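You operate a simulated robot arm through the tools that you are given. There is no shell and no other tool.

You run a simulated robot arm. Do the job below in one go: nothing can be reset, and whatever is moved stays where it is left.

JOB
Roll-test the gear twice, clearing the screen in between.
Fine: the yellow tester button clears it; roll tester rocker off after. Where these are worked on the way, their far stop is far enough and under half their travel is too little: roll tester rocker.

The check looks at the end state, three seconds after you hand in, the way a careful person would. Anything else that was tipped, shoved, dropped, spilled or broken makes it a failure.

ROBOT AND FRAMES
A 6-joint arm with a fingered hand, fixed in place. Base frame: the origin is on the floor under the middle of its stand, x ahead of it, y to its left, z up; the work surface is at about z = 88. Readings come in cm, degrees, newtons and seconds.
With the tool pointing down near the work surface it reaches from about 36 to 94 cm from the base axis. Its first joint turns from -166.0 to 166.0 degrees. Payload 5 kg.
Tool frame: the origin (TCP) lies between the finger pads and is the grasp point; the fingertips stand 3.7 cm ahead of it; z points along the fingers, y is the line along which they close. The gripper opens to 12.4 cm; its body begins 4.3 cm behind the TCP. The gripper is a hand of 3 fingers: y runs from the thumb to the fingers, the wrist lies at [-2.1, -12.5, -21.5] in the tool frame, and closing takes about 1.5 s.
Orientation is told as [roll, pitch, yaw] about the base's x, y, z axes, in that order, counted from this pose: with the fingers straight down and the wrist toward the robot, the tool's x, y and z point along [0, 1, 0], [1, 0, 0] and [0, 0, -1] of the base frame.

CONTROLS
- The arm moves only by the tool apply_moves. Its argument "rows" is a list that holds one entry, the list of rows, each a list of 7 numbers: the turn, a rotation vector about the tool's x, y, z in degrees, then the shift along the tool's x, y, z in m, then the gripper command, from -1 (fully open) to 1 (shut), values between in proportion. In form: [[[rx, ry, rz, x, y, z, jaw], ...]]. A call has 1 to 20 rows; each row is the pose to reach, as a shift and turn from the pose commanded when the call began, along the tool's axes at that moment. Rows are played at 5 a second. More than 5 cm and 8.6 degrees between two rows, or a gripper value outside its range, and nothing of the call is played. A pose out of reach is approached as far as the arm can. The call stops where the force on the tool passes 40 N (or 10 N more than at its start, if that is more) or the arm is blocked; 0.2 s more then pass. The fingers move at their own pace (about 7.2 cm/s each) and stop on an object; they squeeze with about 31 N. The grip force told is the motor's: it shows also when the fingers shut on nothing. Time passes only in rows, and 0.2 s behind the last, so rows that repeat a pose let the fingers close. The reply holds the time, the measured pose of the TCP, the force on the tool along the base axes, the opening and the grip force, in the units named above and with some noise, with the torque about the TCP (base axes, N m) and any sound that the robot's microphone picked up, and new pictures: "show" is both (left out), scene, wrist or none.
- Cameras (640 x 400 px; columns grow to the right, rows downward): "scene" is fixed at [39.95, 65.01, 167.27]; the picture's right is [-0.99, -0.10, 0.00], its down [-0.05, 0.49, -0.87] and it looks along [0.09, -0.86, -0.50] (base axes); focal length 317 px, centre (320, 200). "wrist" rides on the gripper at [7.2, -10.4, -15.4] in the tool frame; the picture's right is [-0.83, 0.26, -0.49], its down [-0.51, -0.72, 0.47] and it looks along [-0.23, 0.64, 0.73] (tool axes); focal length 243 px, centre (320, 200).
- set_grasp(shape): the hand has 3 fingers and takes this shape, open, in about a second: jaw (thumb against the fingers, like two jaws); tri (thumb and two fingers); tip (a fingertip pinch); poke (one finger out to press); point (the index stretched); flat (the hand flat); cup (the hand cupped); fist (a fist). The gripper value then closes the fingers along that shape, each until it touches; the sizes above hold for jaw. It gives what a move gives, with no picture.
- point_at(camera, pixels): for up to 12 pixels [column, row] of the newest picture of that camera ("zoom" is the newest enlarged one), the place [x, y, z] in the base frame of the surface seen there, good to about 0.3 cm. The clock stands still meanwhile.
- inspect(camera, box): a new picture of the part [left, top, right, bottom] of that camera's present view, enlarged. The clock stands still meanwhile.
- finish_job(): hands the job in; it is judged then, once.

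Open the gripper and draw the arm clear of the work before you hand the job in, unless the task says otherwise.

The tools are called after ">>>" by a JSON object that holds its "method" and its "body". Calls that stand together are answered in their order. apply_moves: Moves the arm, as the interface text tells. Its arguments: {"type":"object","properties":{"rows":{"type":"array","items":{"type":"array","items":{"type":"array","items":{"type":"number"}}}},"show":{"type":"string","enum":["both","scene","wrist","none"]}},"required":["rows"]} The other tools are called the same way: set_grasp (shape) gives the hand a shape; point_at (camera, pixels) gives the place of the surface under pixels of a picture; inspect (camera, box) takes an enlarged picture of a part of a camera's view; finish_job () hands the job in.

At the start:

```text
clock: 0.0
position: [68.24, -30.04, 123.22]
tcp_rot: [0.0, 0.0, -0.1]
ft_force: [-0.9, -1.1, -0.1]
torque: [0.0, -0.03, -0.02]
finger_gap: 12.36
finger_force: 0.0
shape: jaw
```

scene: 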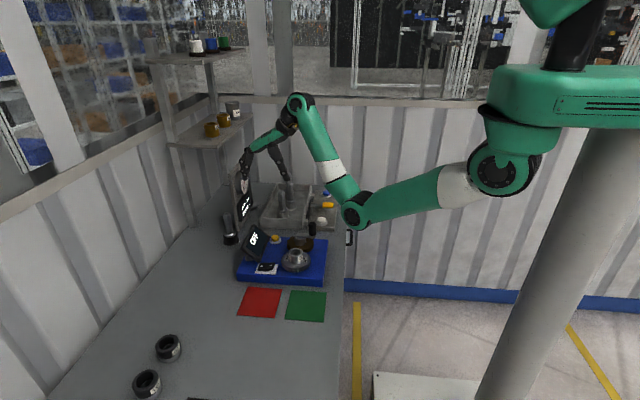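
wrist: 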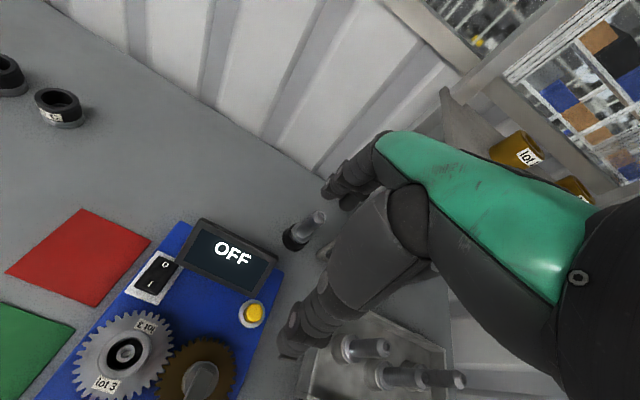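

I'll look closely at the tester in both views: in the wrist picture the screen says OFF at (232,255), the rocker is at (155,278), the yellow button at (253,312), and the gear at (125,350).

>>> {"method": "inspect", "body": {"camera": "scene", "box": [220, 170, 360, 300]}}

>>> {"method": "inspect", "body": {"camera": "wrist", "box": [60, 200, 320, 400]}}

```text
3.08 times, centred on (290, 235) of scene
```

zoom: 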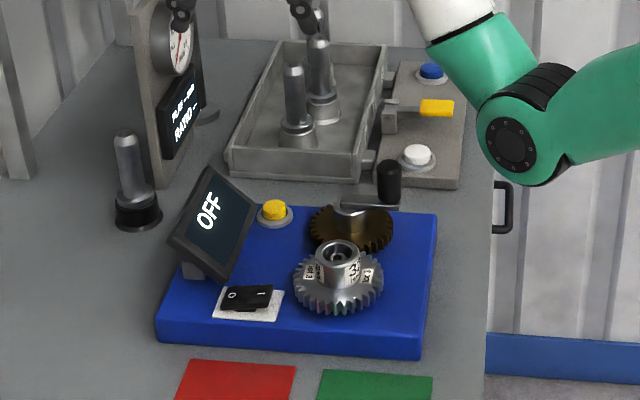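

```text
2.00 times, centred on (190, 300) of wrist
```

zoom: 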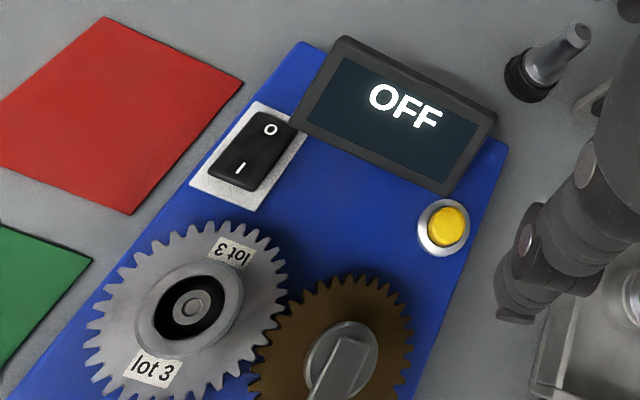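

The gear (lot 3) is on the tester meshed with a brown master gear with a crank (arm with black knob). I measure the places of the features.

>>> {"method": "inspect", "body": {"camera": "scene", "box": [230, 210, 340, 290]}}

>>> {"method": "point_at", "body": {"camera": "wrist", "pixels": [[150, 283], [160, 265], [253, 312], [125, 352], [195, 380], [200, 370], [232, 255], [190, 235], [235, 290], [303, 228], [180, 240], [270, 275]]}}

```text
5.00 times, centred on (285, 250) of scene
```

zoom: 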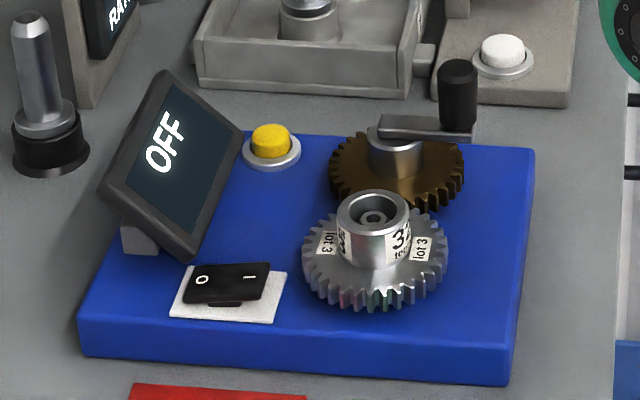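

```text
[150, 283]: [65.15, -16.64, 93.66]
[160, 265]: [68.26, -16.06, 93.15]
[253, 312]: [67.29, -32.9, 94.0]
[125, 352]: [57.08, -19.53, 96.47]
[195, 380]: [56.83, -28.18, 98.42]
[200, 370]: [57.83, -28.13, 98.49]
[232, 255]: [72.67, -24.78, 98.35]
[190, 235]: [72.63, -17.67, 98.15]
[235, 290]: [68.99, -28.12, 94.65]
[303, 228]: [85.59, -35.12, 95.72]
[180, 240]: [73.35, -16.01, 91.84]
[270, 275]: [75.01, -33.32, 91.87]
```

I measure the crank knob, arm, hub, gear and rocker ends from the zoomed scene picture: knob at (458,75)/(458,120), arm at (400,128), rocker ends "O" (203,280) and "I" (250,277).

>>> {"method": "point_at", "body": {"camera": "zoom", "pixels": [[458, 66], [458, 100], [458, 122], [400, 128], [392, 160], [203, 282], [250, 277], [270, 135], [374, 217], [340, 250], [310, 260], [440, 250]]}}

>>> {"method": "point_at", "body": {"camera": "scene", "pixels": [[246, 281], [323, 285], [328, 240], [300, 275], [260, 300], [305, 305], [323, 222], [228, 222], [243, 185], [270, 230], [340, 230], [330, 205]]}}

```text
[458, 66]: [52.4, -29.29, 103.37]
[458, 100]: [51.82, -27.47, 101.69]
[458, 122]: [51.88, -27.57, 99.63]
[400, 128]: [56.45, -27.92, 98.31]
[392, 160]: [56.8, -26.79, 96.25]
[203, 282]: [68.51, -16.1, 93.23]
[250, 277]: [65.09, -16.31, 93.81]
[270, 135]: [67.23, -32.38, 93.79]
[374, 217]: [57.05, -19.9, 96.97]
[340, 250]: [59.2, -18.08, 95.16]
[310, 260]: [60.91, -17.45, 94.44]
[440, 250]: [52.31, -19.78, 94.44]
```

```text
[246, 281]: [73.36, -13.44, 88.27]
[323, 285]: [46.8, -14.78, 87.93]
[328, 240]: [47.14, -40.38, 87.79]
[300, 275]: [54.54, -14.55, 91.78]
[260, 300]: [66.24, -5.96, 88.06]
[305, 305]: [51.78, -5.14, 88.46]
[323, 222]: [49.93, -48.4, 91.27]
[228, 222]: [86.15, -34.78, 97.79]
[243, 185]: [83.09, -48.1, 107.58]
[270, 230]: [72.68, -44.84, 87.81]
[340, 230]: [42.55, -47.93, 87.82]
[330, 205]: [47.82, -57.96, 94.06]
```

The rocker currently lies with "O" pressed (I end raised at about [65.1,-16.3,93.8]). I'll take the poke shape and look at how the finger stands.

>>> {"method": "set_grasp", "body": {"shape": "poke"}}

>>> {"method": "apply_moves", "body": {"rows": [[[0, 0, 0, 0, -0.04, 0, -1], [0, 0, 0, 0.02, -0.08, 0, -1], [0, 0, 0, 0.04, -0.12, 0, -1], [0, 0, 0, 0.04, -0.12, 0, -1]]]}}

```text
clock: 0.9
position: [68.15, -29.98, 123.2]
tcp_rot: [0.0, 0.0, 0.0]
ft_force: [-0.7, 0.5, -0.6]
torque: [-0.01, -0.03, -0.02]
finger_gap: 0.0
finger_force: 0.1
shape: poke
```

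```text
clock: 1.9
position: [60.94, -27.92, 118.15]
tcp_rot: [0.0, -0.3, 0.1]
ft_force: [0.4, -0.3, -0.7]
torque: [0.0, 0.0, -0.01]
finger_gap: 0.03
finger_force: 0.0
shape: poke
out of reach, approached as far as the arm can: row 1, 2, 3, 4
```

scene: 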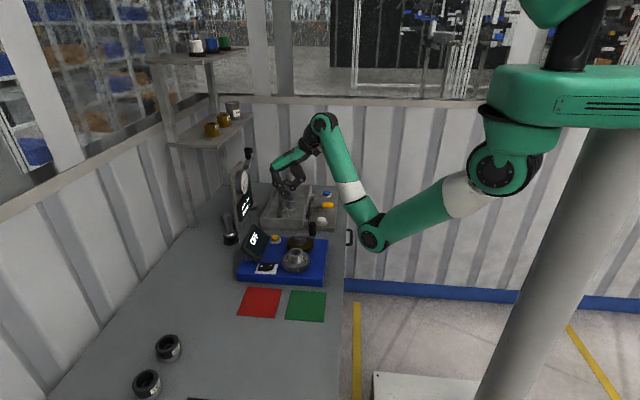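
wrist: 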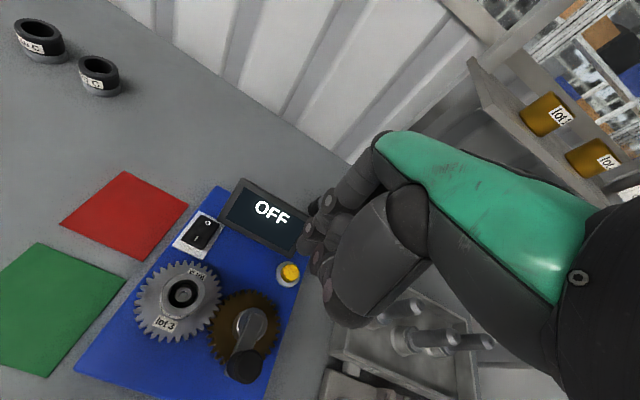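

The commanded spot was out of reach and the arm stopped at [60.9,-27.9,118.2]. I check where the arm's elbow (scene 372,237) and wrist are, and look closer at the hand and crank.

>>> {"method": "point_at", "body": {"camera": "scene", "pixels": [[372, 237], [372, 250], [323, 122], [290, 160], [275, 185], [298, 180], [345, 185], [495, 170], [350, 238]]}}

>>> {"method": "inspect", "body": {"camera": "scene", "box": [240, 100, 340, 290]}}

>>> {"method": "inspect", "body": {"camera": "wrist", "box": [120, 170, 360, 400]}}

```text
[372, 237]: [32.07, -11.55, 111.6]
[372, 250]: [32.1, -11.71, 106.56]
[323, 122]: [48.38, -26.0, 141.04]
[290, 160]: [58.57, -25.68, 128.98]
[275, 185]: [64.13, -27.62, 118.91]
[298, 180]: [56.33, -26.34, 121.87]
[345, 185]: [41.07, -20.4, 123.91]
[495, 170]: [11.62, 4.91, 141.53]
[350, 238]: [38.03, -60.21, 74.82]
```

```text
2.11 times, centred on (290, 195) of scene
```

zoom: 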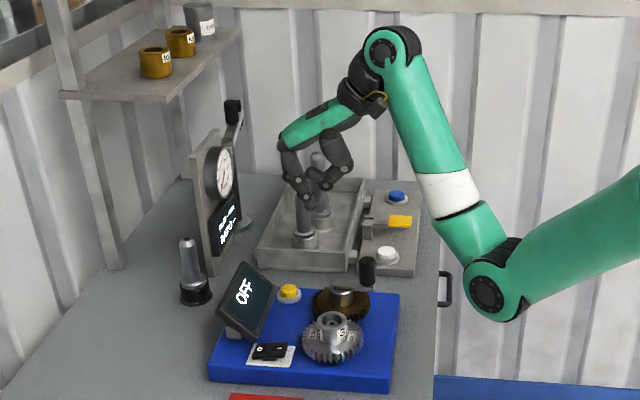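

```text
1.74 times, centred on (240, 285) of wrist
```

zoom: 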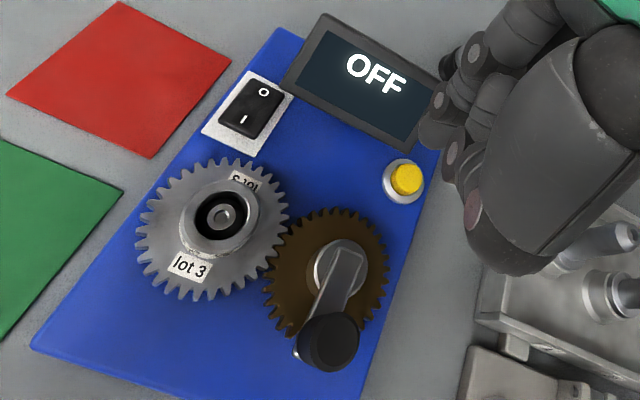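

I zoom on the hand to find the poking fingertip.

>>> {"method": "inspect", "body": {"camera": "scene", "box": [265, 150, 315, 205]}}

>>> {"method": "inspect", "body": {"camera": "wrist", "box": [280, 160, 420, 340]}}

```text
7.27 times, centred on (290, 178) of scene
```

zoom: 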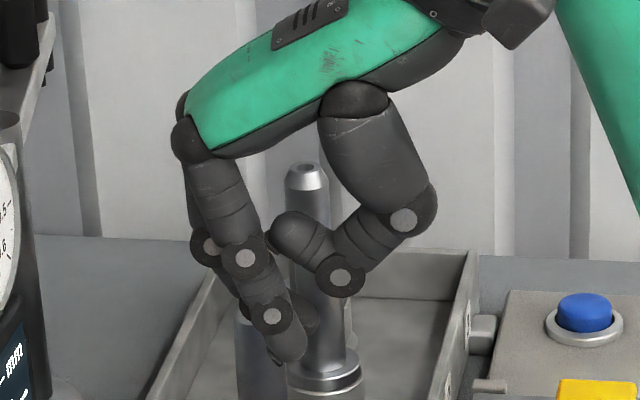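

```text
2.22 times, centred on (350, 250) of wrist
```

zoom: 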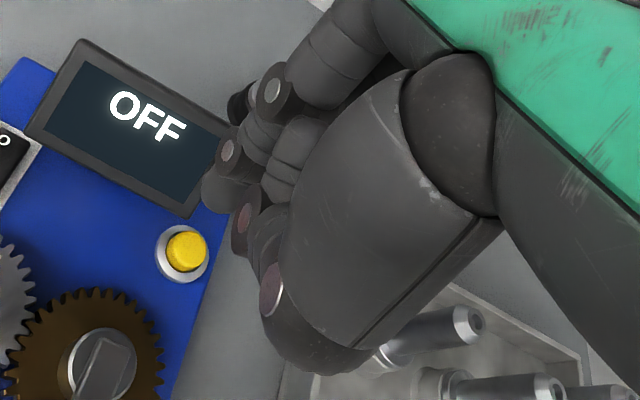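

I re-zoom the scene and measure the fingertip (at about (292,350) there).

>>> {"method": "inspect", "body": {"camera": "scene", "box": [265, 150, 315, 205]}}

>>> {"method": "point_at", "body": {"camera": "zoom", "pixels": [[292, 356], [288, 340], [272, 316], [245, 258], [342, 280], [298, 235], [312, 310], [205, 140], [404, 218]]}}

```text
7.27 times, centred on (290, 178) of scene
```

zoom: 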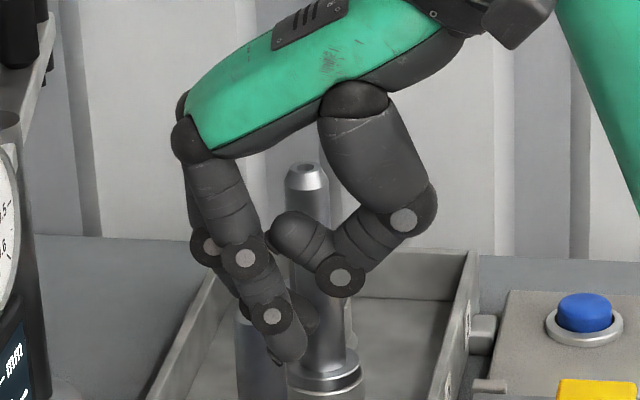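

```text
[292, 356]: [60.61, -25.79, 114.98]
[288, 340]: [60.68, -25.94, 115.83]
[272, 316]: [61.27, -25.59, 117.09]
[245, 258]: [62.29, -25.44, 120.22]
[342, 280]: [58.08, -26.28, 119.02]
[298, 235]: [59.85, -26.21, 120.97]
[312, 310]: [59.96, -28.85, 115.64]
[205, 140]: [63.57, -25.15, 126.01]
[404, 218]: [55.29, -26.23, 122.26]
```

The poke shape shows the index tip near [60.6,-26.5,114.6] with a second finger almost as low. I'll try the "point" shape and compare.

>>> {"method": "set_grasp", "body": {"shape": "point"}}

>>> {"method": "inspect", "body": {"camera": "scene", "box": [265, 150, 315, 205]}}

>>> {"method": "inspect", "body": {"camera": "wrist", "box": [280, 160, 420, 340]}}

```text
clock: 2.8
position: [60.93, -27.83, 118.18]
tcp_rot: [0.0, -0.2, 0.0]
ft_force: [-0.4, 1.4, 0.3]
torque: [-0.01, 0.01, -0.02]
finger_gap: 0.0
finger_force: 0.0
shape: point
```

```text
7.27 times, centred on (290, 178) of scene
```

zoom: 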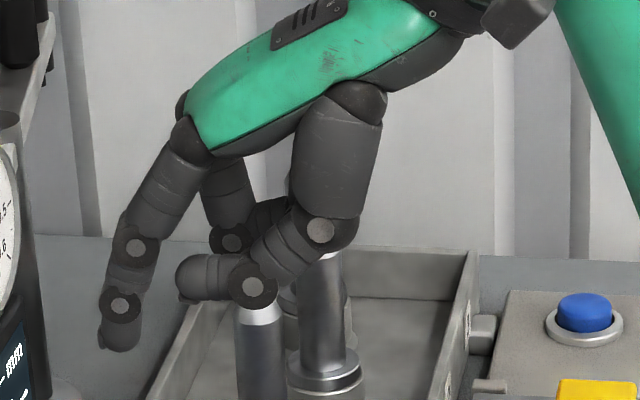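

```text
2.22 times, centred on (350, 250) of wrist
```

zoom: 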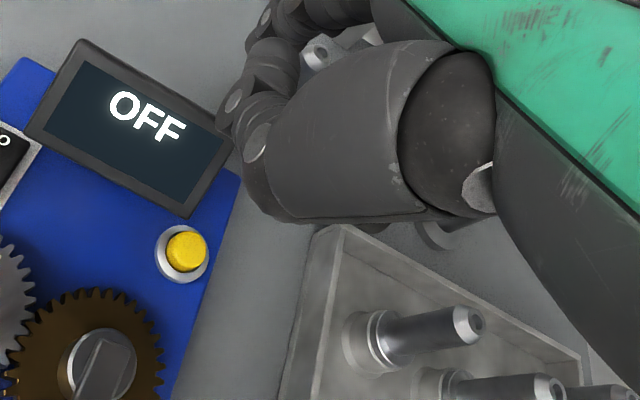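

In "point" the index is stretched alone, its tip at zoom (118,345); I measure it against the curled fingers.

>>> {"method": "inspect", "body": {"camera": "scene", "box": [265, 150, 315, 205]}}

>>> {"method": "point_at", "body": {"camera": "zoom", "pixels": [[118, 348], [118, 335], [120, 306], [135, 248], [252, 287], [190, 280], [230, 243], [320, 230], [190, 135]]}}

```text
7.27 times, centred on (290, 178) of scene
```

zoom: 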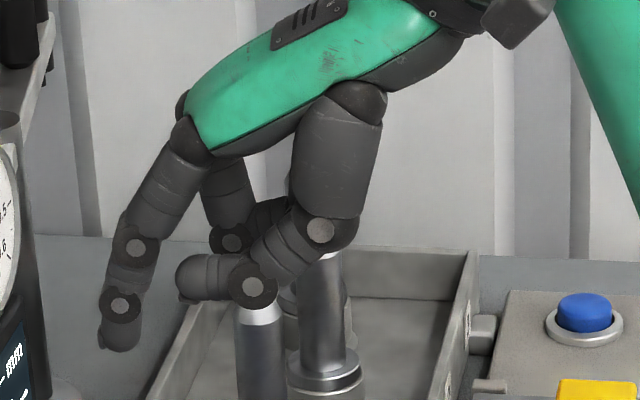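

```text
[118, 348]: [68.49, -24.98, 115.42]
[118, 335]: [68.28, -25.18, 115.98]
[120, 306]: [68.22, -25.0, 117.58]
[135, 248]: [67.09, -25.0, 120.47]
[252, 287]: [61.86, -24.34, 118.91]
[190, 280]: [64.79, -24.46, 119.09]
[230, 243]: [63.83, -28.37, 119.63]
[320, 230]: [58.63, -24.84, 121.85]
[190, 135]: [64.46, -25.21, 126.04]
```

Point's tip is at offset (+7.5,+1.9,-3.0) from the TCP, which would bring the hand over the gear; poke's tip sits almost under the TCP, so I go back to poke and move to above the rocker.

>>> {"method": "set_grasp", "body": {"shape": "poke"}}

>>> {"method": "apply_moves", "body": {"rows": [[[0, 0, 0, 0.02, 0.01, 0, -1], [0, 0, 0, 0.04, 0.02, 0, -1], [0, 0, 0, 0.06, 0.03, 0, -1], [0, 0, 0, 0.08, 0.04, 0, -1], [0, 0, 0, 0.1, 0.044, 0, -1], [0, 0, 0, 0.1, 0.044, 0, -1]]], "show": "both"}}

```text
clock: 3.7
position: [61.06, -27.82, 118.03]
tcp_rot: [0.0, -0.2, 0.0]
ft_force: [0.4, 0.0, -0.3]
torque: [-0.04, 0.0, 0.04]
finger_gap: 0.0
finger_force: 0.0
shape: poke
```

```text
clock: 5.1
position: [65.22, -17.62, 118.1]
tcp_rot: [0.0, 0.0, 0.0]
ft_force: [0.8, -0.3, 0.1]
torque: [0.0, -0.01, 0.03]
finger_gap: 0.0
finger_force: 0.1
shape: poke
```

scene: 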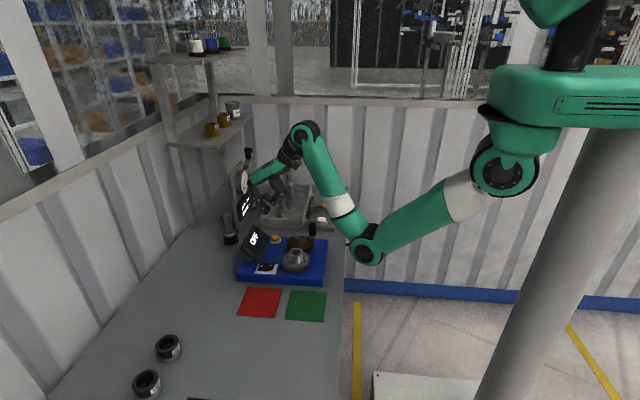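
wrist: 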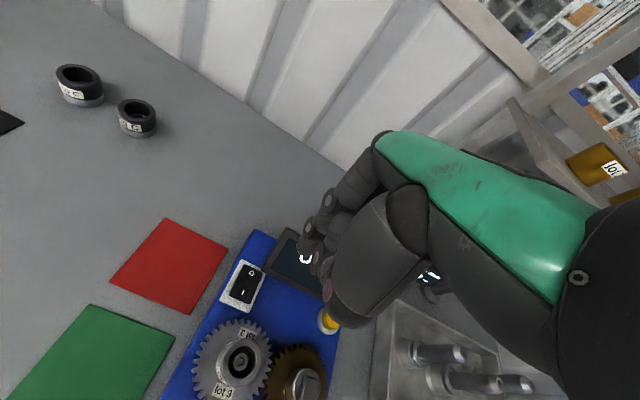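

The TCP is now above the rocker at [65.2,-17.6,118.1]. I zoom in to measure the screen's edges and the fingertip before descending.

>>> {"method": "inspect", "body": {"camera": "scene", "box": [230, 160, 340, 290]}}

>>> {"method": "point_at", "body": {"camera": "scene", "pixels": [[243, 248], [259, 260], [255, 227], [268, 236], [262, 270], [259, 269], [269, 268], [295, 252], [295, 262], [256, 274], [272, 272]]}}

```text
3.08 times, centred on (285, 225) of scene
```

zoom: 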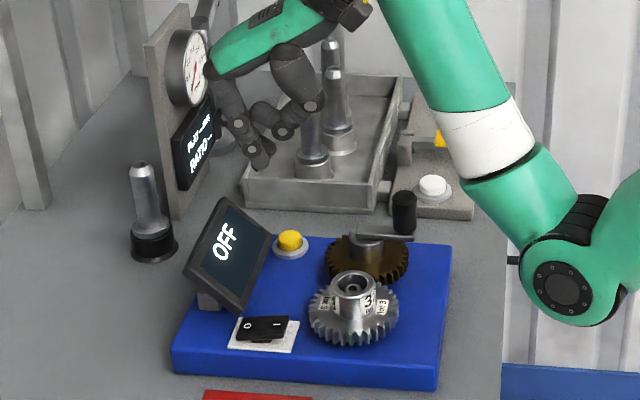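

```text
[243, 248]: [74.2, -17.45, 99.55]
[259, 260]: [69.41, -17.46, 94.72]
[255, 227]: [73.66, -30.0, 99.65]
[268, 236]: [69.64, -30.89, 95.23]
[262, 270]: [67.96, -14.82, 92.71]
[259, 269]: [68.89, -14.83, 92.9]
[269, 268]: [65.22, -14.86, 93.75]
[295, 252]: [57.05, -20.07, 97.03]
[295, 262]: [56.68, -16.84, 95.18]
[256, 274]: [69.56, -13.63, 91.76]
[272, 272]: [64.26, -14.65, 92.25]
```

The screen spans x 69.4–74.2, y -17.4…-30.9, so the finger at x≈65 clears it. I descend to just above the rocker's I end.

>>> {"method": "apply_moves", "body": {"rows": [[[0, 0, 0, 0, 0, 0.03, -1], [0, 0, 0, 0, 0, 0.06, -1], [0, 0, 0, 0, 0, 0.09, -1], [0, 0, 0, 0, 0, 0.12, -1], [0, 0, 0, 0, 0, 0.15, -1], [0, 0, 0, 0, 0, 0.18, -1], [0, 0, 0, 0, 0, 0.18, -1]]], "show": "both"}}

>>> {"method": "inspect", "body": {"camera": "scene", "box": [230, 200, 340, 290]}}

```text
clock: 6.7
position: [65.28, -18.12, 100.05]
tcp_rot: [0.0, -0.1, 0.0]
ft_force: [1.0, -0.9, 0.7]
torque: [0.0, 0.05, -0.01]
finger_gap: 0.0
finger_force: 0.1
shape: poke
```

scene: 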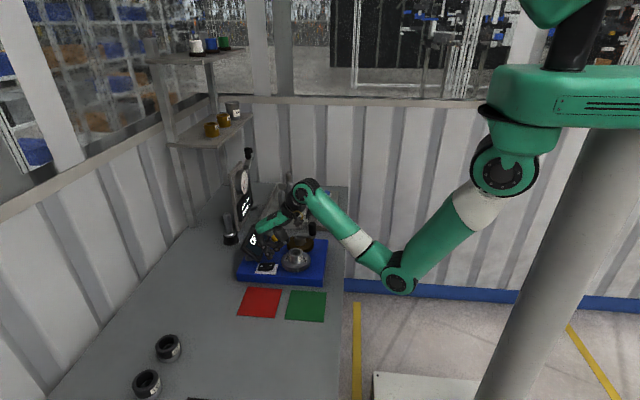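
wrist: 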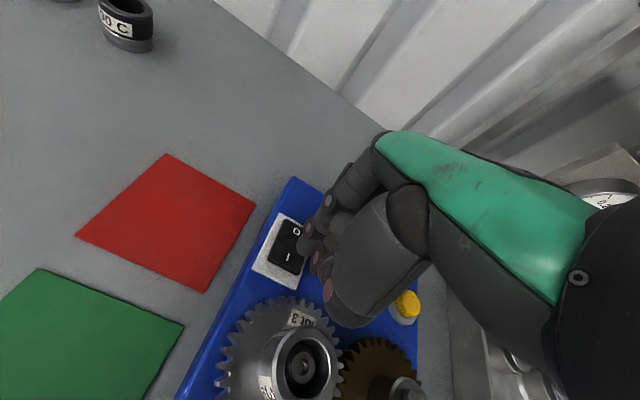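

```text
4.44 times, centred on (285, 245) of scene
```

zoom: 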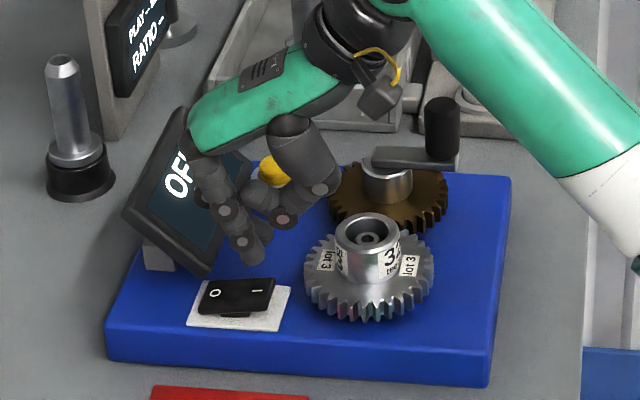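

The fingertip shows at zoom (250,260) above and behind the rocker. I measure it.

>>> {"method": "point_at", "body": {"camera": "zoom", "pixels": [[250, 262], [250, 252], [241, 242], [212, 292], [257, 290], [275, 280], [265, 255], [283, 218], [320, 188]]}}

>>> {"method": "inspect", "body": {"camera": "wrist", "box": [220, 160, 420, 360]}}

```text
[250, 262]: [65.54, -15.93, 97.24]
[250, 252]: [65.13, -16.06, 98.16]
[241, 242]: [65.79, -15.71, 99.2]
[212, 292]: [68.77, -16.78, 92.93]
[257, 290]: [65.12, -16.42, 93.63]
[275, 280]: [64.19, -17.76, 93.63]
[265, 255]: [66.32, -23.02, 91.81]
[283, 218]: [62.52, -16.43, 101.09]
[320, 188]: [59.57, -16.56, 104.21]
```

```text
2.00 times, centred on (320, 260) of wrist
```

zoom: 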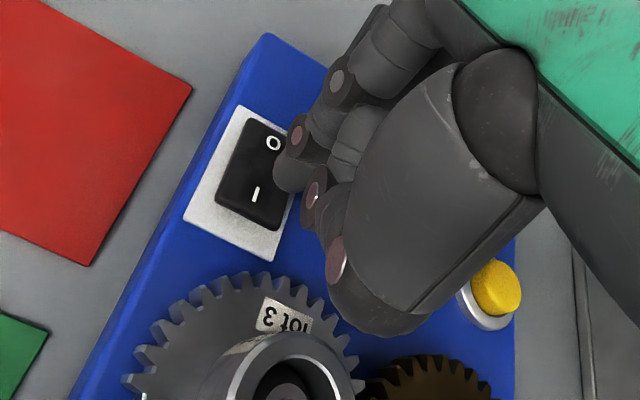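

The tip is right over the I end (tip bottom ≈ z 96.9, rocker I end z 93.7). I press down gradually; the stop comes at the rocker's end.

>>> {"method": "apply_moves", "body": {"rows": [[[0, 0, 0, 0.001, -0.003, 0.01, -1], [0, 0, 0, 0.001, -0.003, 0.02, -1], [0, 0, 0, 0.001, -0.003, 0.027, -1], [0, 0, 0, 0.001, -0.003, 0.03, -1], [0, 0, 0, 0.001, -0.003, 0.033, -1], [0, 0, 0, 0.001, -0.003, 0.036, -1], [0, 0, 0, 0.001, -0.003, 0.039, -1], [0, 0, 0, 0.001, -0.003, 0.041, -1]]], "show": "both"}}

>>> {"method": "inspect", "body": {"camera": "scene", "box": [230, 200, 340, 290]}}

```text
clock: 8.2
position: [65.33, -17.86, 97.23]
tcp_rot: [-0.1, -0.9, 0.1]
ft_force: [-3.5, 0.7, 10.3]
torque: [0.1, 0.03, 0.04]
finger_gap: 0.0
finger_force: 0.0
shape: poke
stopped in row 7: the force on the tool passed its limit at 44 N (the readings are from after the stop); the commanded pose is now the measured one
```

scene: 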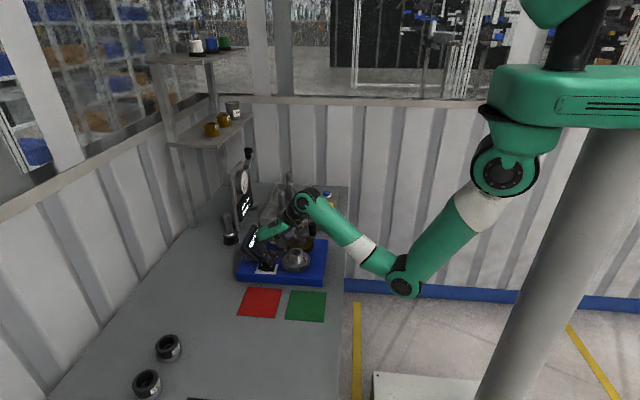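
wrist: 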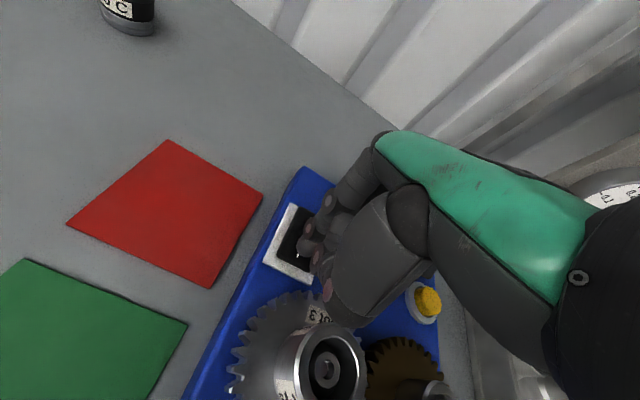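

```text
4.44 times, centred on (285, 245) of scene
```

zoom: 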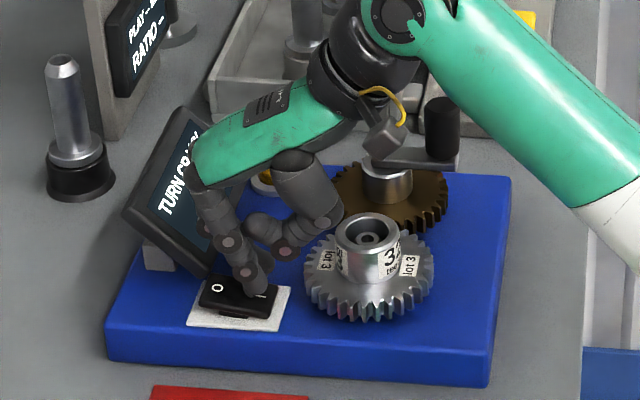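

The screen lights up with "TURN C…", so the rocker switched on. I lift straight up and read the screen and rocker.

>>> {"method": "apply_moves", "body": {"rows": [[[0, 0, 0, 0, 0, -0.02, -1], [0, 0, 0, 0, 0, -0.05, -1], [0, 0, 0, 0, 0, -0.09, -1], [0, 0, 0, 0, 0, -0.13, -1], [0, 0, 0, 0, 0, -0.17, -1], [0, 0, 0, 0, 0, -0.2, -1], [0, 0, 0, 0, 0, -0.2, -1]]], "show": "both"}}

>>> {"method": "inspect", "body": {"camera": "scene", "box": [230, 200, 340, 290]}}

>>> {"method": "inspect", "body": {"camera": "wrist", "box": [160, 200, 360, 400]}}

```text
clock: 9.8
position: [64.96, -17.88, 117.21]
tcp_rot: [0.0, -0.8, 0.0]
ft_force: [-0.6, 0.2, -0.2]
torque: [0.02, -0.01, 0.01]
finger_gap: 0.01
finger_force: 0.2
shape: poke
```

scene: 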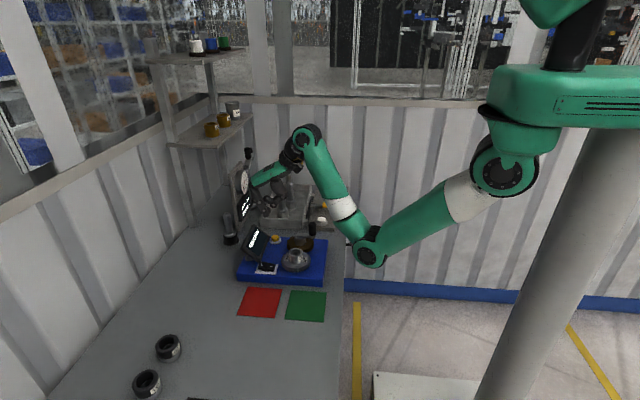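
wrist: 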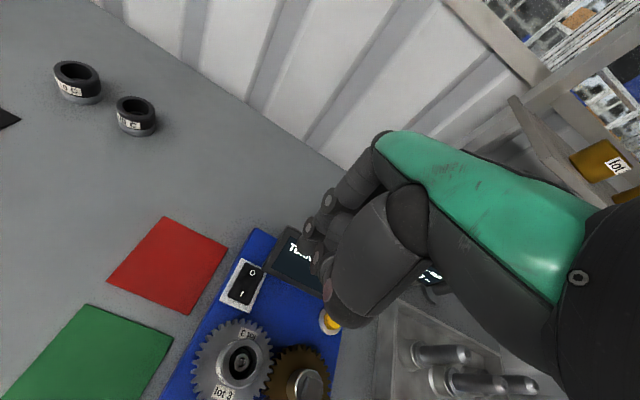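

```text
4.44 times, centred on (285, 245) of scene
```

zoom: 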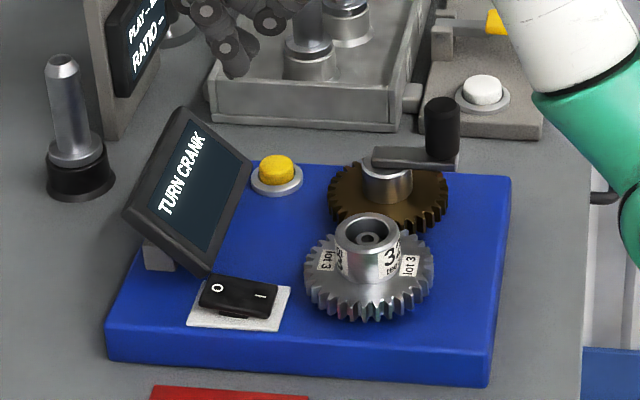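

```text
2.00 times, centred on (260, 300) of wrist
```

zoom: 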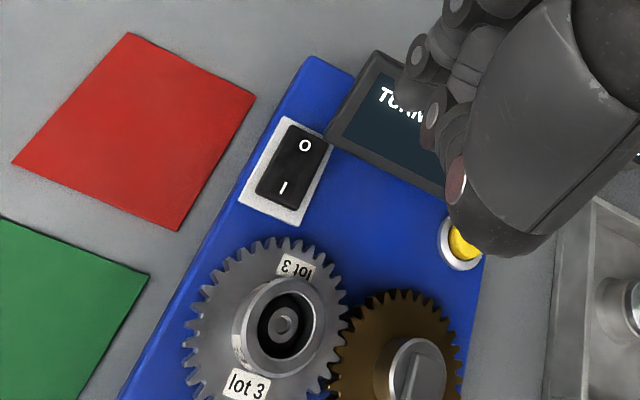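

Screen reads "TURN CRANK" and the rocker is on. I take the jaw shape and measure the knob and hub more precisely (knob at zoom (442,100–160), hub (387,185)).

>>> {"method": "inspect", "body": {"camera": "scene", "box": [285, 212, 335, 262]}}

>>> {"method": "set_grasp", "body": {"shape": "jaw"}}

```text
8.00 times, centred on (310, 237) of scene
```

zoom: 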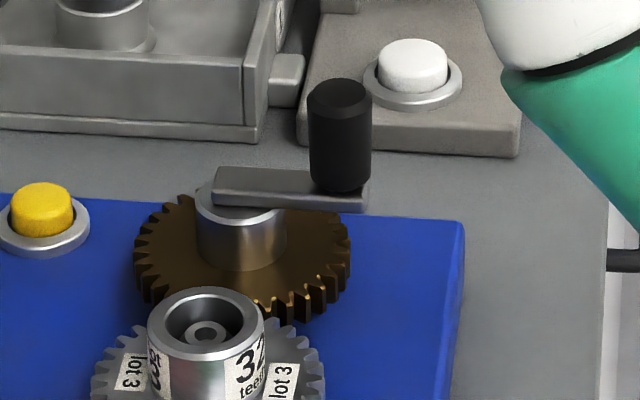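

```text
clock: 10.7
position: [65.09, -17.88, 117.15]
tcp_rot: [0.0, -0.7, 0.1]
ft_force: [-0.6, -0.6, 0.3]
torque: [0.0, 0.0, -0.01]
finger_gap: 12.4
finger_force: 0.1
shape: jaw
```

>>> {"method": "point_at", "body": {"camera": "zoom", "pixels": [[340, 96], [340, 84], [314, 140], [340, 140], [366, 140], [340, 184], [245, 175], [290, 185], [240, 235], [205, 320], [207, 292], [355, 206]]}}

```text
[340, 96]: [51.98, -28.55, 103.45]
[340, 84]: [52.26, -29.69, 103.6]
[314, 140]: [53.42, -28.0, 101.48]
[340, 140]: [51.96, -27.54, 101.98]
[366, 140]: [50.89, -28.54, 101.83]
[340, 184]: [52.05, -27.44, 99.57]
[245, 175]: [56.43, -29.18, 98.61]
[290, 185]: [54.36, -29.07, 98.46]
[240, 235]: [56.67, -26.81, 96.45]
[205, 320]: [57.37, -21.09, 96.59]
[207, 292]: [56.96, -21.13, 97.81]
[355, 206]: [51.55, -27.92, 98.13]
```

The knob axis is about [52.1,-28.8], z 99.3–103.5, radius ≈1.35; hub axis about [56.75,-28.8], so the crank radius is ≈4.65. I move the half-open jaw to above the knob.

>>> {"method": "apply_moves", "body": {"rows": [[[0.2, 0, 0, -0.022, -0.026, 0.014, -0.2], [0.4, 0, 0, -0.044, -0.052, 0.028, -0.2], [0.6, 0, 0, -0.066, -0.078, 0.042, -0.2], [0.7, 0, 0, -0.088, -0.104, 0.056, -0.2], [0.7, 0, 0, -0.109, -0.13, 0.07, -0.2], [0.7, 0, 0, -0.109, -0.13, 0.07, -0.2]]], "show": "both"}}

>>> {"method": "inspect", "body": {"camera": "scene", "box": [250, 170, 380, 280]}}

```text
clock: 12.1
position: [51.99, -28.59, 109.93]
tcp_rot: [-0.1, -0.1, 0.0]
ft_force: [0.7, -1.0, -0.8]
torque: [0.03, -0.02, -0.02]
finger_gap: 7.49
finger_force: 0.1
shape: jaw
```

scene: 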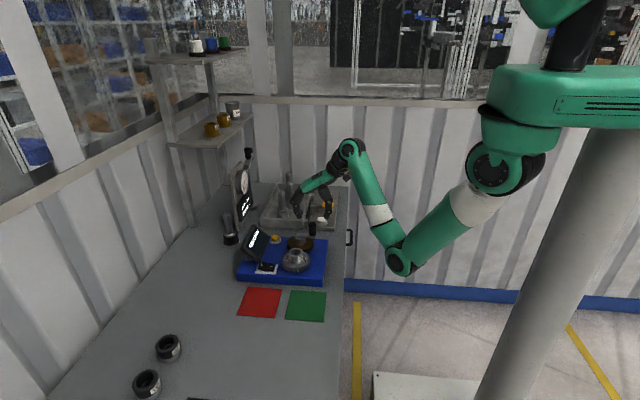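
wrist: 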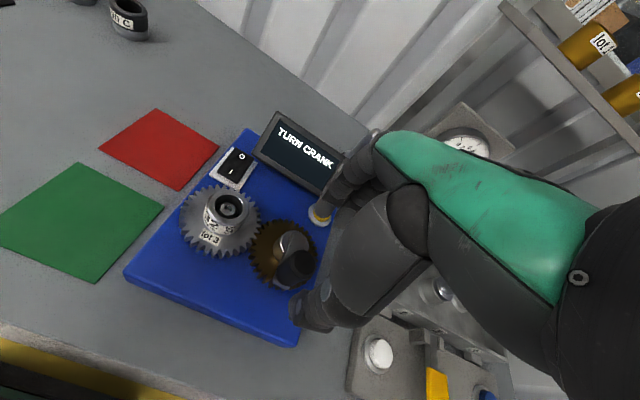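

```text
3.64 times, centred on (315, 225) of scene
```

zoom: 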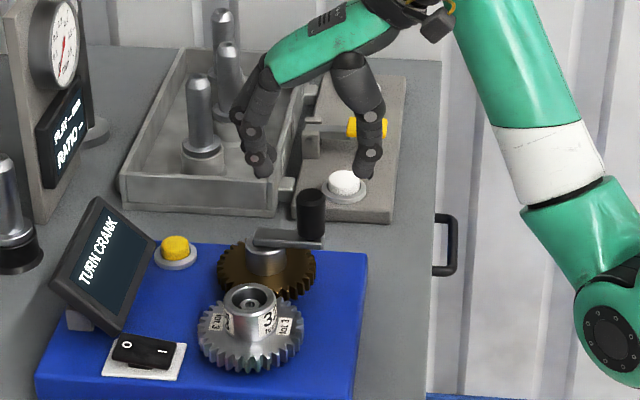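

The jaw is above the knob. I measure fingertip positions against the knob before descending.

>>> {"method": "point_at", "body": {"camera": "zoom", "pixels": [[264, 172], [258, 160], [368, 175], [370, 152], [311, 192], [311, 230], [243, 135], [250, 90], [350, 65]]}}

>>> {"method": "inspect", "body": {"camera": "wrist", "box": [230, 180, 390, 340]}}

```text
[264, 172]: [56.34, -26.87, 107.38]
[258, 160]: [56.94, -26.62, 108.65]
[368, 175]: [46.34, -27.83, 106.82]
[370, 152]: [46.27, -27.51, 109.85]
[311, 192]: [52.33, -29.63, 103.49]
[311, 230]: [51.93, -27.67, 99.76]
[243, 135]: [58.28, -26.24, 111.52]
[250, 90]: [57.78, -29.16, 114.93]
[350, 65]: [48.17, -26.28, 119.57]
```

```text
2.50 times, centred on (310, 260) of wrist
```

zoom: 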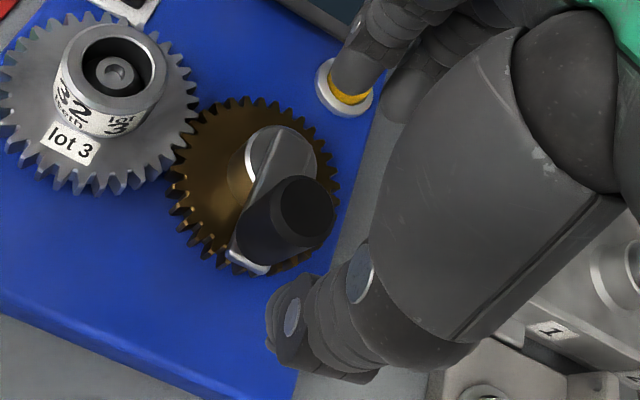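

Tips are at z≈106.5, straddling the knob (y -27.5/-30.5 fingers, thumb -28.7). I descend 6.5 cm and close gently on the knob.

>>> {"method": "apply_moves", "body": {"rows": [[[0, 0, 0, -0.001, 0.001, 0.02, -0.2], [0, 0, 0, -0.002, 0.001, 0.04, -0.2], [0, 0, 0, -0.002, 0.001, 0.055, -0.2], [0, 0, 0, -0.002, 0.001, 0.065, -0.2], [0, 0, 0, -0.002, 0.001, 0.065, 0.2], [0, 0, 0, -0.002, 0.001, 0.065, 0.5], [0, 0, 0, -0.002, 0.001, 0.065, 0.7], [0, 0, 0, -0.002, 0.001, 0.065, 0.7], [0, 0, 0, -0.002, 0.001, 0.065, 0.7], [0, 0, 0, -0.002, 0.001, 0.065, 0.7]]], "show": "both"}}

>>> {"method": "inspect", "body": {"camera": "scene", "box": [260, 190, 350, 270]}}

```text
clock: 14.3
position: [52.28, -28.92, 103.21]
tcp_rot: [-0.1, 0.1, 0.0]
ft_force: [-2.2, 0.6, -4.5]
torque: [0.03, 0.05, 0.03]
finger_gap: 1.96
finger_force: 30.5
shape: jaw
```

scene: 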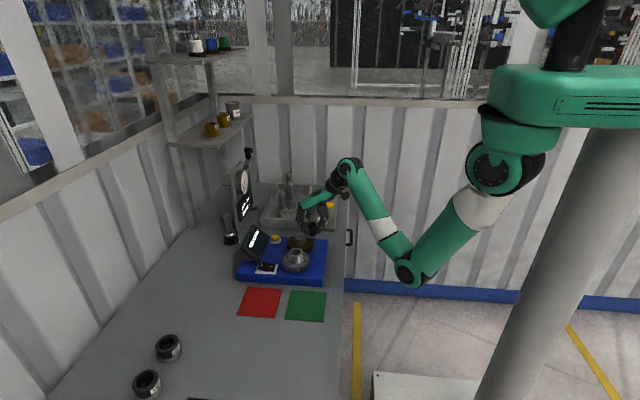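
wrist: 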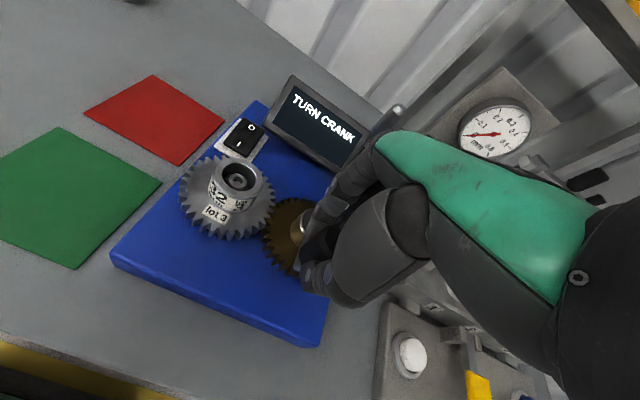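

```text
5.00 times, centred on (305, 230) of scene
```

zoom: 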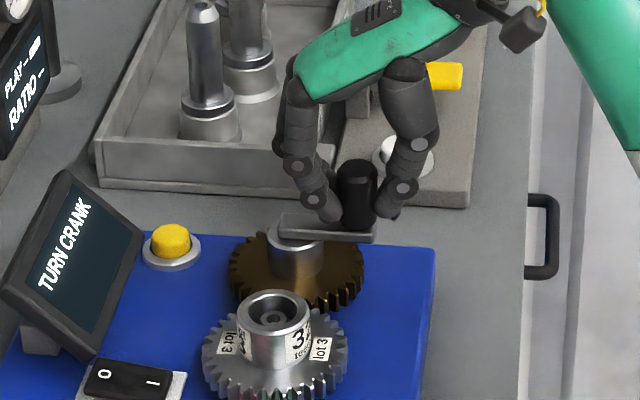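

The fingers hold the knob (grip 30.5 N) with the tips clear of the crank arm. I crank the first 60° clockwise (seen from above) and watch forces and screen.

>>> {"method": "apply_moves", "body": {"rows": [[[0, 0, 0, 0.00967, 0.00102, 0, 0.7], [0, 0, 0, 0.01891, 0.00402, 0, 0.7], [0, 0, 0, 0.02733, 0.00888, 0, 0.7], [0, 0, 0, 0.03456, 0.01538, 0, 0.7], [0, 0, 0, 0.04027, 0.02325, 0, 0.7]]], "show": "both"}}

>>> {"method": "inspect", "body": {"camera": "scene", "box": [240, 190, 350, 280]}}

```text
clock: 14.8
position: [52.25, -28.64, 103.34]
tcp_rot: [-0.6, 0.0, -0.7]
ft_force: [2.2, -17.3, -7.2]
torque: [-0.35, -0.19, -0.13]
finger_gap: 1.81
finger_force: 31.3
shape: jaw
stopped in row 2: the force on the tool passed its limit at 46 N (the readings are from after the stop); the commanded pose is now the measured one
```

scene: 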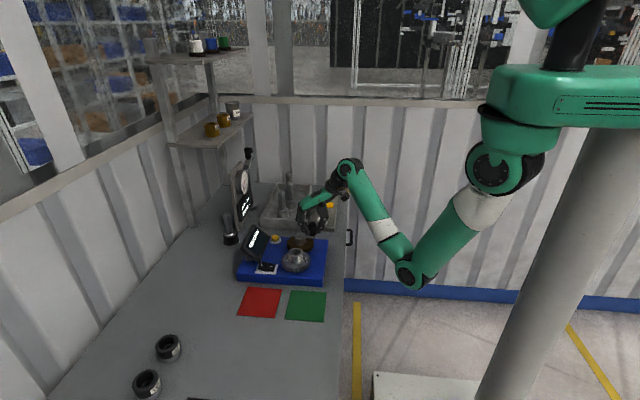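
wrist: 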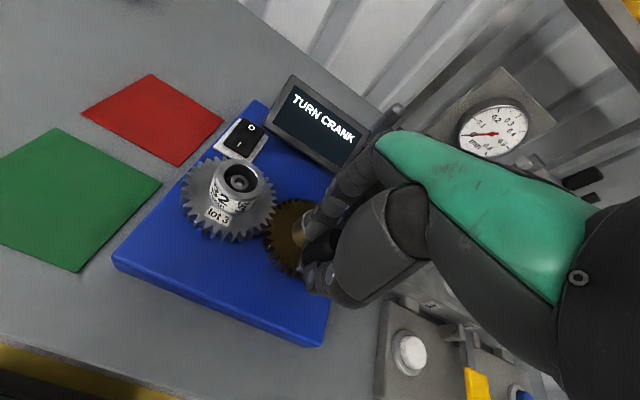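

```text
4.44 times, centred on (295, 235) of scene
```

zoom: 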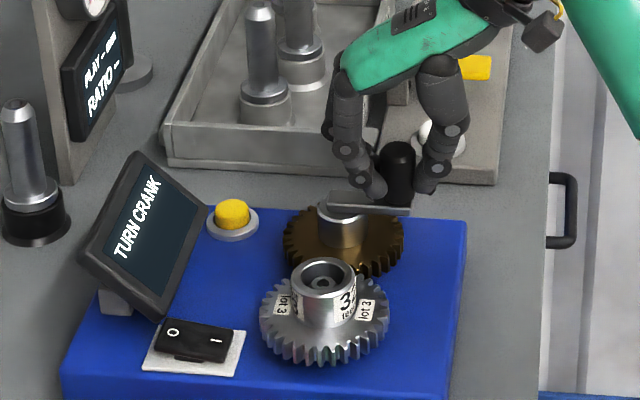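

The crank did not yield in that direction (46 N, knob moved only 0.3 cm), so it may be stopped that way. I try the other direction (counterclockwise) gently.

>>> {"method": "apply_moves", "body": {"rows": [[[0, 0.6, -0.7, -0.002, 0, 0, 0.7], [0, 0.6, -0.7, -0.006, 0.0002, 0, 0.7], [0, 0.6, -0.7, -0.0101, 0.0007, 0, 0.7], [0, 0.6, -0.7, -0.014, 0.0016, 0, 0.7], [0, 0.6, -0.7, -0.0179, 0.0028, 0, 0.7], [0, 0.6, -0.7, -0.0253, 0.0062, 0, 0.7], [0, 0.6, -0.7, -0.0319, 0.0109, 0, 0.7]]], "show": "both"}}

>>> {"method": "inspect", "body": {"camera": "scene", "box": [240, 190, 350, 280]}}

```text
clock: 16.4
position: [53.47, -31.45, 103.28]
tcp_rot: [0.3, 0.2, 0.3]
ft_force: [2.7, 22.3, -24.1]
torque: [0.73, -0.28, 0.71]
finger_gap: 1.65
finger_force: 30.4
shape: jaw
```

scene: 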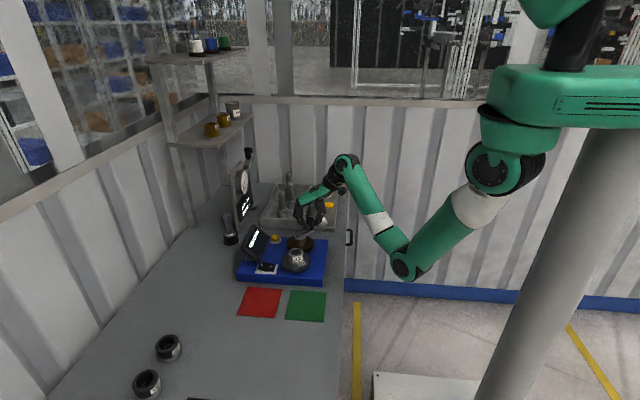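
wrist: 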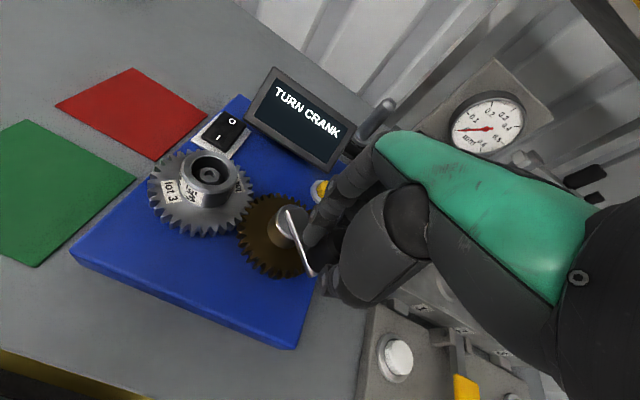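

```text
4.44 times, centred on (295, 235) of scene
```

zoom: 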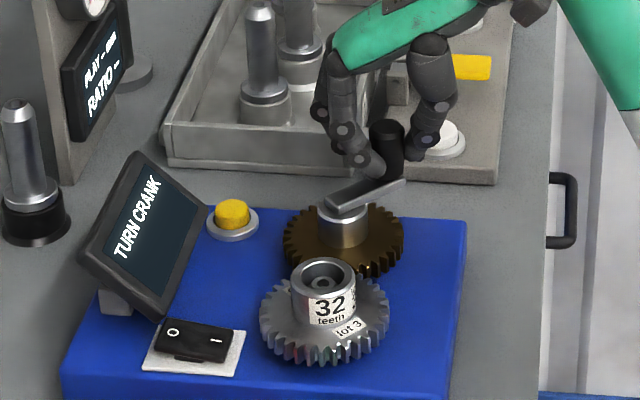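

The crank turns counterclockwise: arm and gear rotated about 40°. Readings show 22 N lateral and -24 N vertical, so I hold a moment to see whether the load relaxes.

>>> {"method": "apply_moves", "body": {"rows": [[[0, 0, 0, 0, 0, 0, 0.7], [0, 0, 0, 0, 0, 0, 0.7], [0, 0, 0, 0, 0, 0, 0.7]]], "show": "wrist"}}

>>> {"method": "inspect", "body": {"camera": "scene", "box": [290, 195, 350, 250]}}

```text
clock: 17.2
position: [53.36, -31.56, 103.35]
tcp_rot: [0.1, 0.2, 0.2]
ft_force: [4.7, 23.9, -27.2]
torque: [0.77, -0.25, 0.73]
finger_gap: 1.59
finger_force: 31.2
shape: jaw
```

wrist: 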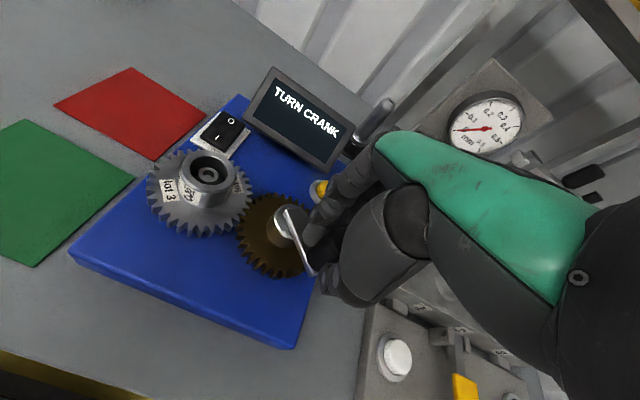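

```text
7.27 times, centred on (320, 222) of scene
```

zoom: 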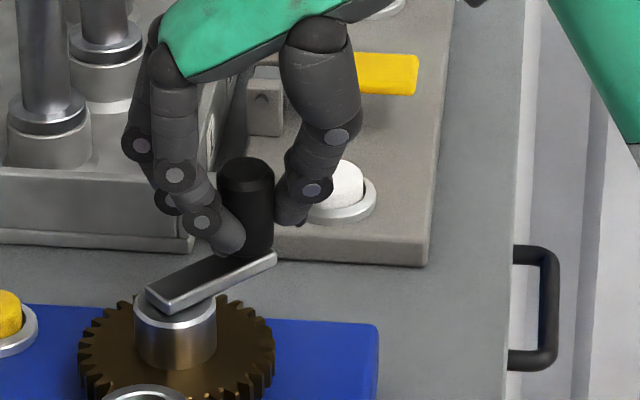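

The load stays steady (static friction plus some radial mismatch). I measure the knob's actual place now to refine the crank circle.

>>> {"method": "point_at", "body": {"camera": "zoom", "pixels": [[247, 164], [247, 175], [247, 200], [262, 225], [245, 160], [172, 292], [268, 258], [178, 340], [215, 275], [228, 245], [300, 215]]}}

```text
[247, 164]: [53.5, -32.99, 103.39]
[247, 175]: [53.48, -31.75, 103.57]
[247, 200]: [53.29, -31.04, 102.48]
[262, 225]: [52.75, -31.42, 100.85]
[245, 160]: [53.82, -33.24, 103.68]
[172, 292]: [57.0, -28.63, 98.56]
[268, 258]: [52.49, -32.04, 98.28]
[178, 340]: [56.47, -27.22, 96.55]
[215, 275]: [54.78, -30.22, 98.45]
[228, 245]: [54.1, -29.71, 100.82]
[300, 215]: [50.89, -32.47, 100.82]
```

The knob (≈[53.4,-32.2]) has been squeezed about 0.6 cm off-centre in the jaws. I open, lift clear, and try the three-point "tri" shape for a more stable hold.

>>> {"method": "apply_moves", "body": {"rows": [[[0, 0, 0, 0, 0, 0, 0.3], [0, 0, 0, 0, 0, 0, -0.1], [0, 0, 0, 0, 0, 0, -0.2], [0, 0, 0, 0, 0, 0, -0.2], [0, 0, 0, 0, 0, -0.02, -0.2], [0, 0, 0, 0, 0, -0.04, -0.2], [0, 0, 0, 0, 0, -0.065, -0.2], [0, 0, 0, 0, 0, -0.065, -0.2]]], "show": "both"}}

>>> {"method": "set_grasp", "body": {"shape": "tri"}}

>>> {"method": "inspect", "body": {"camera": "wrist", "box": [220, 160, 420, 340]}}

>>> {"method": "inspect", "body": {"camera": "scene", "box": [280, 175, 360, 255]}}

```text
clock: 19.0
position: [53.32, -31.55, 109.8]
tcp_rot: [0.1, 0.1, 0.2]
ft_force: [-0.9, 0.0, -0.9]
torque: [0.0, 0.01, 0.01]
finger_gap: 7.39
finger_force: 0.1
shape: jaw
```

scene: 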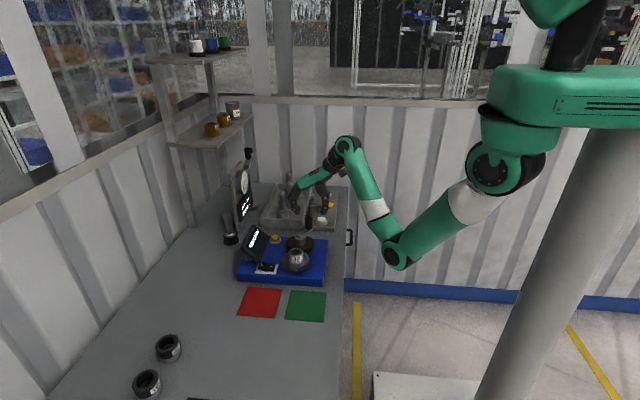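
wrist: 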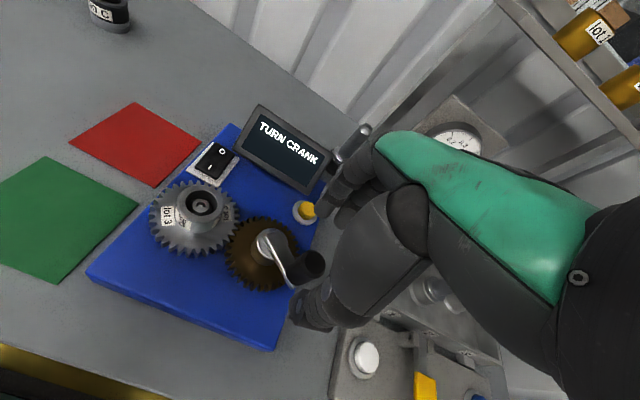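

```text
clock: 19.9
position: [53.34, -31.41, 109.87]
tcp_rot: [0.1, 0.1, 0.2]
ft_force: [-1.1, 0.8, 0.1]
torque: [0.01, -0.03, -0.02]
finger_gap: 12.39
finger_force: 0.0
shape: tri
```

```text
2.22 times, centred on (320, 250) of wrist
```

zoom: 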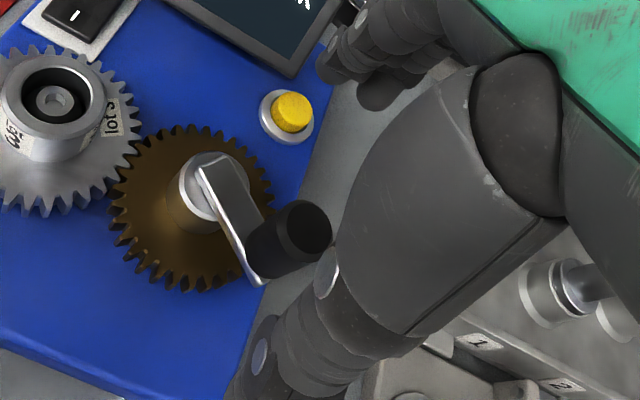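

```text
5.00 times, centred on (320, 215) of scene
```

zoom: 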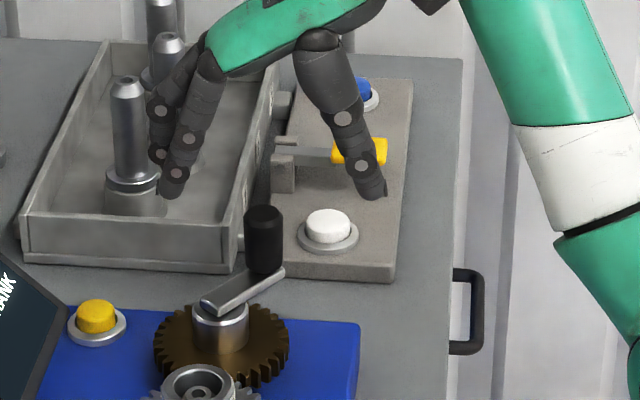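

The knob is now free to see at zoom (263,240). I measure knob, hub and the tri fingertips.

>>> {"method": "point_at", "body": {"camera": "zoom", "pixels": [[263, 208], [263, 222], [263, 245], [249, 250], [278, 250], [263, 268], [207, 303], [282, 268], [220, 335], [168, 192], [372, 193], [158, 152]]}}

```text
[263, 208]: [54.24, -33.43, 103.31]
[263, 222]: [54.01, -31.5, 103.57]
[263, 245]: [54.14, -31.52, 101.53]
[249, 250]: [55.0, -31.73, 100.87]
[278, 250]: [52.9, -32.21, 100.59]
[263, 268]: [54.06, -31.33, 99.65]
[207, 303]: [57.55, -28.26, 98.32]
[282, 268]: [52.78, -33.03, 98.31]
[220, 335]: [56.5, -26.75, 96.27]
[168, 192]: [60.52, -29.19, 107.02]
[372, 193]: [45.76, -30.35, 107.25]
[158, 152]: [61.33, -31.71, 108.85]
```

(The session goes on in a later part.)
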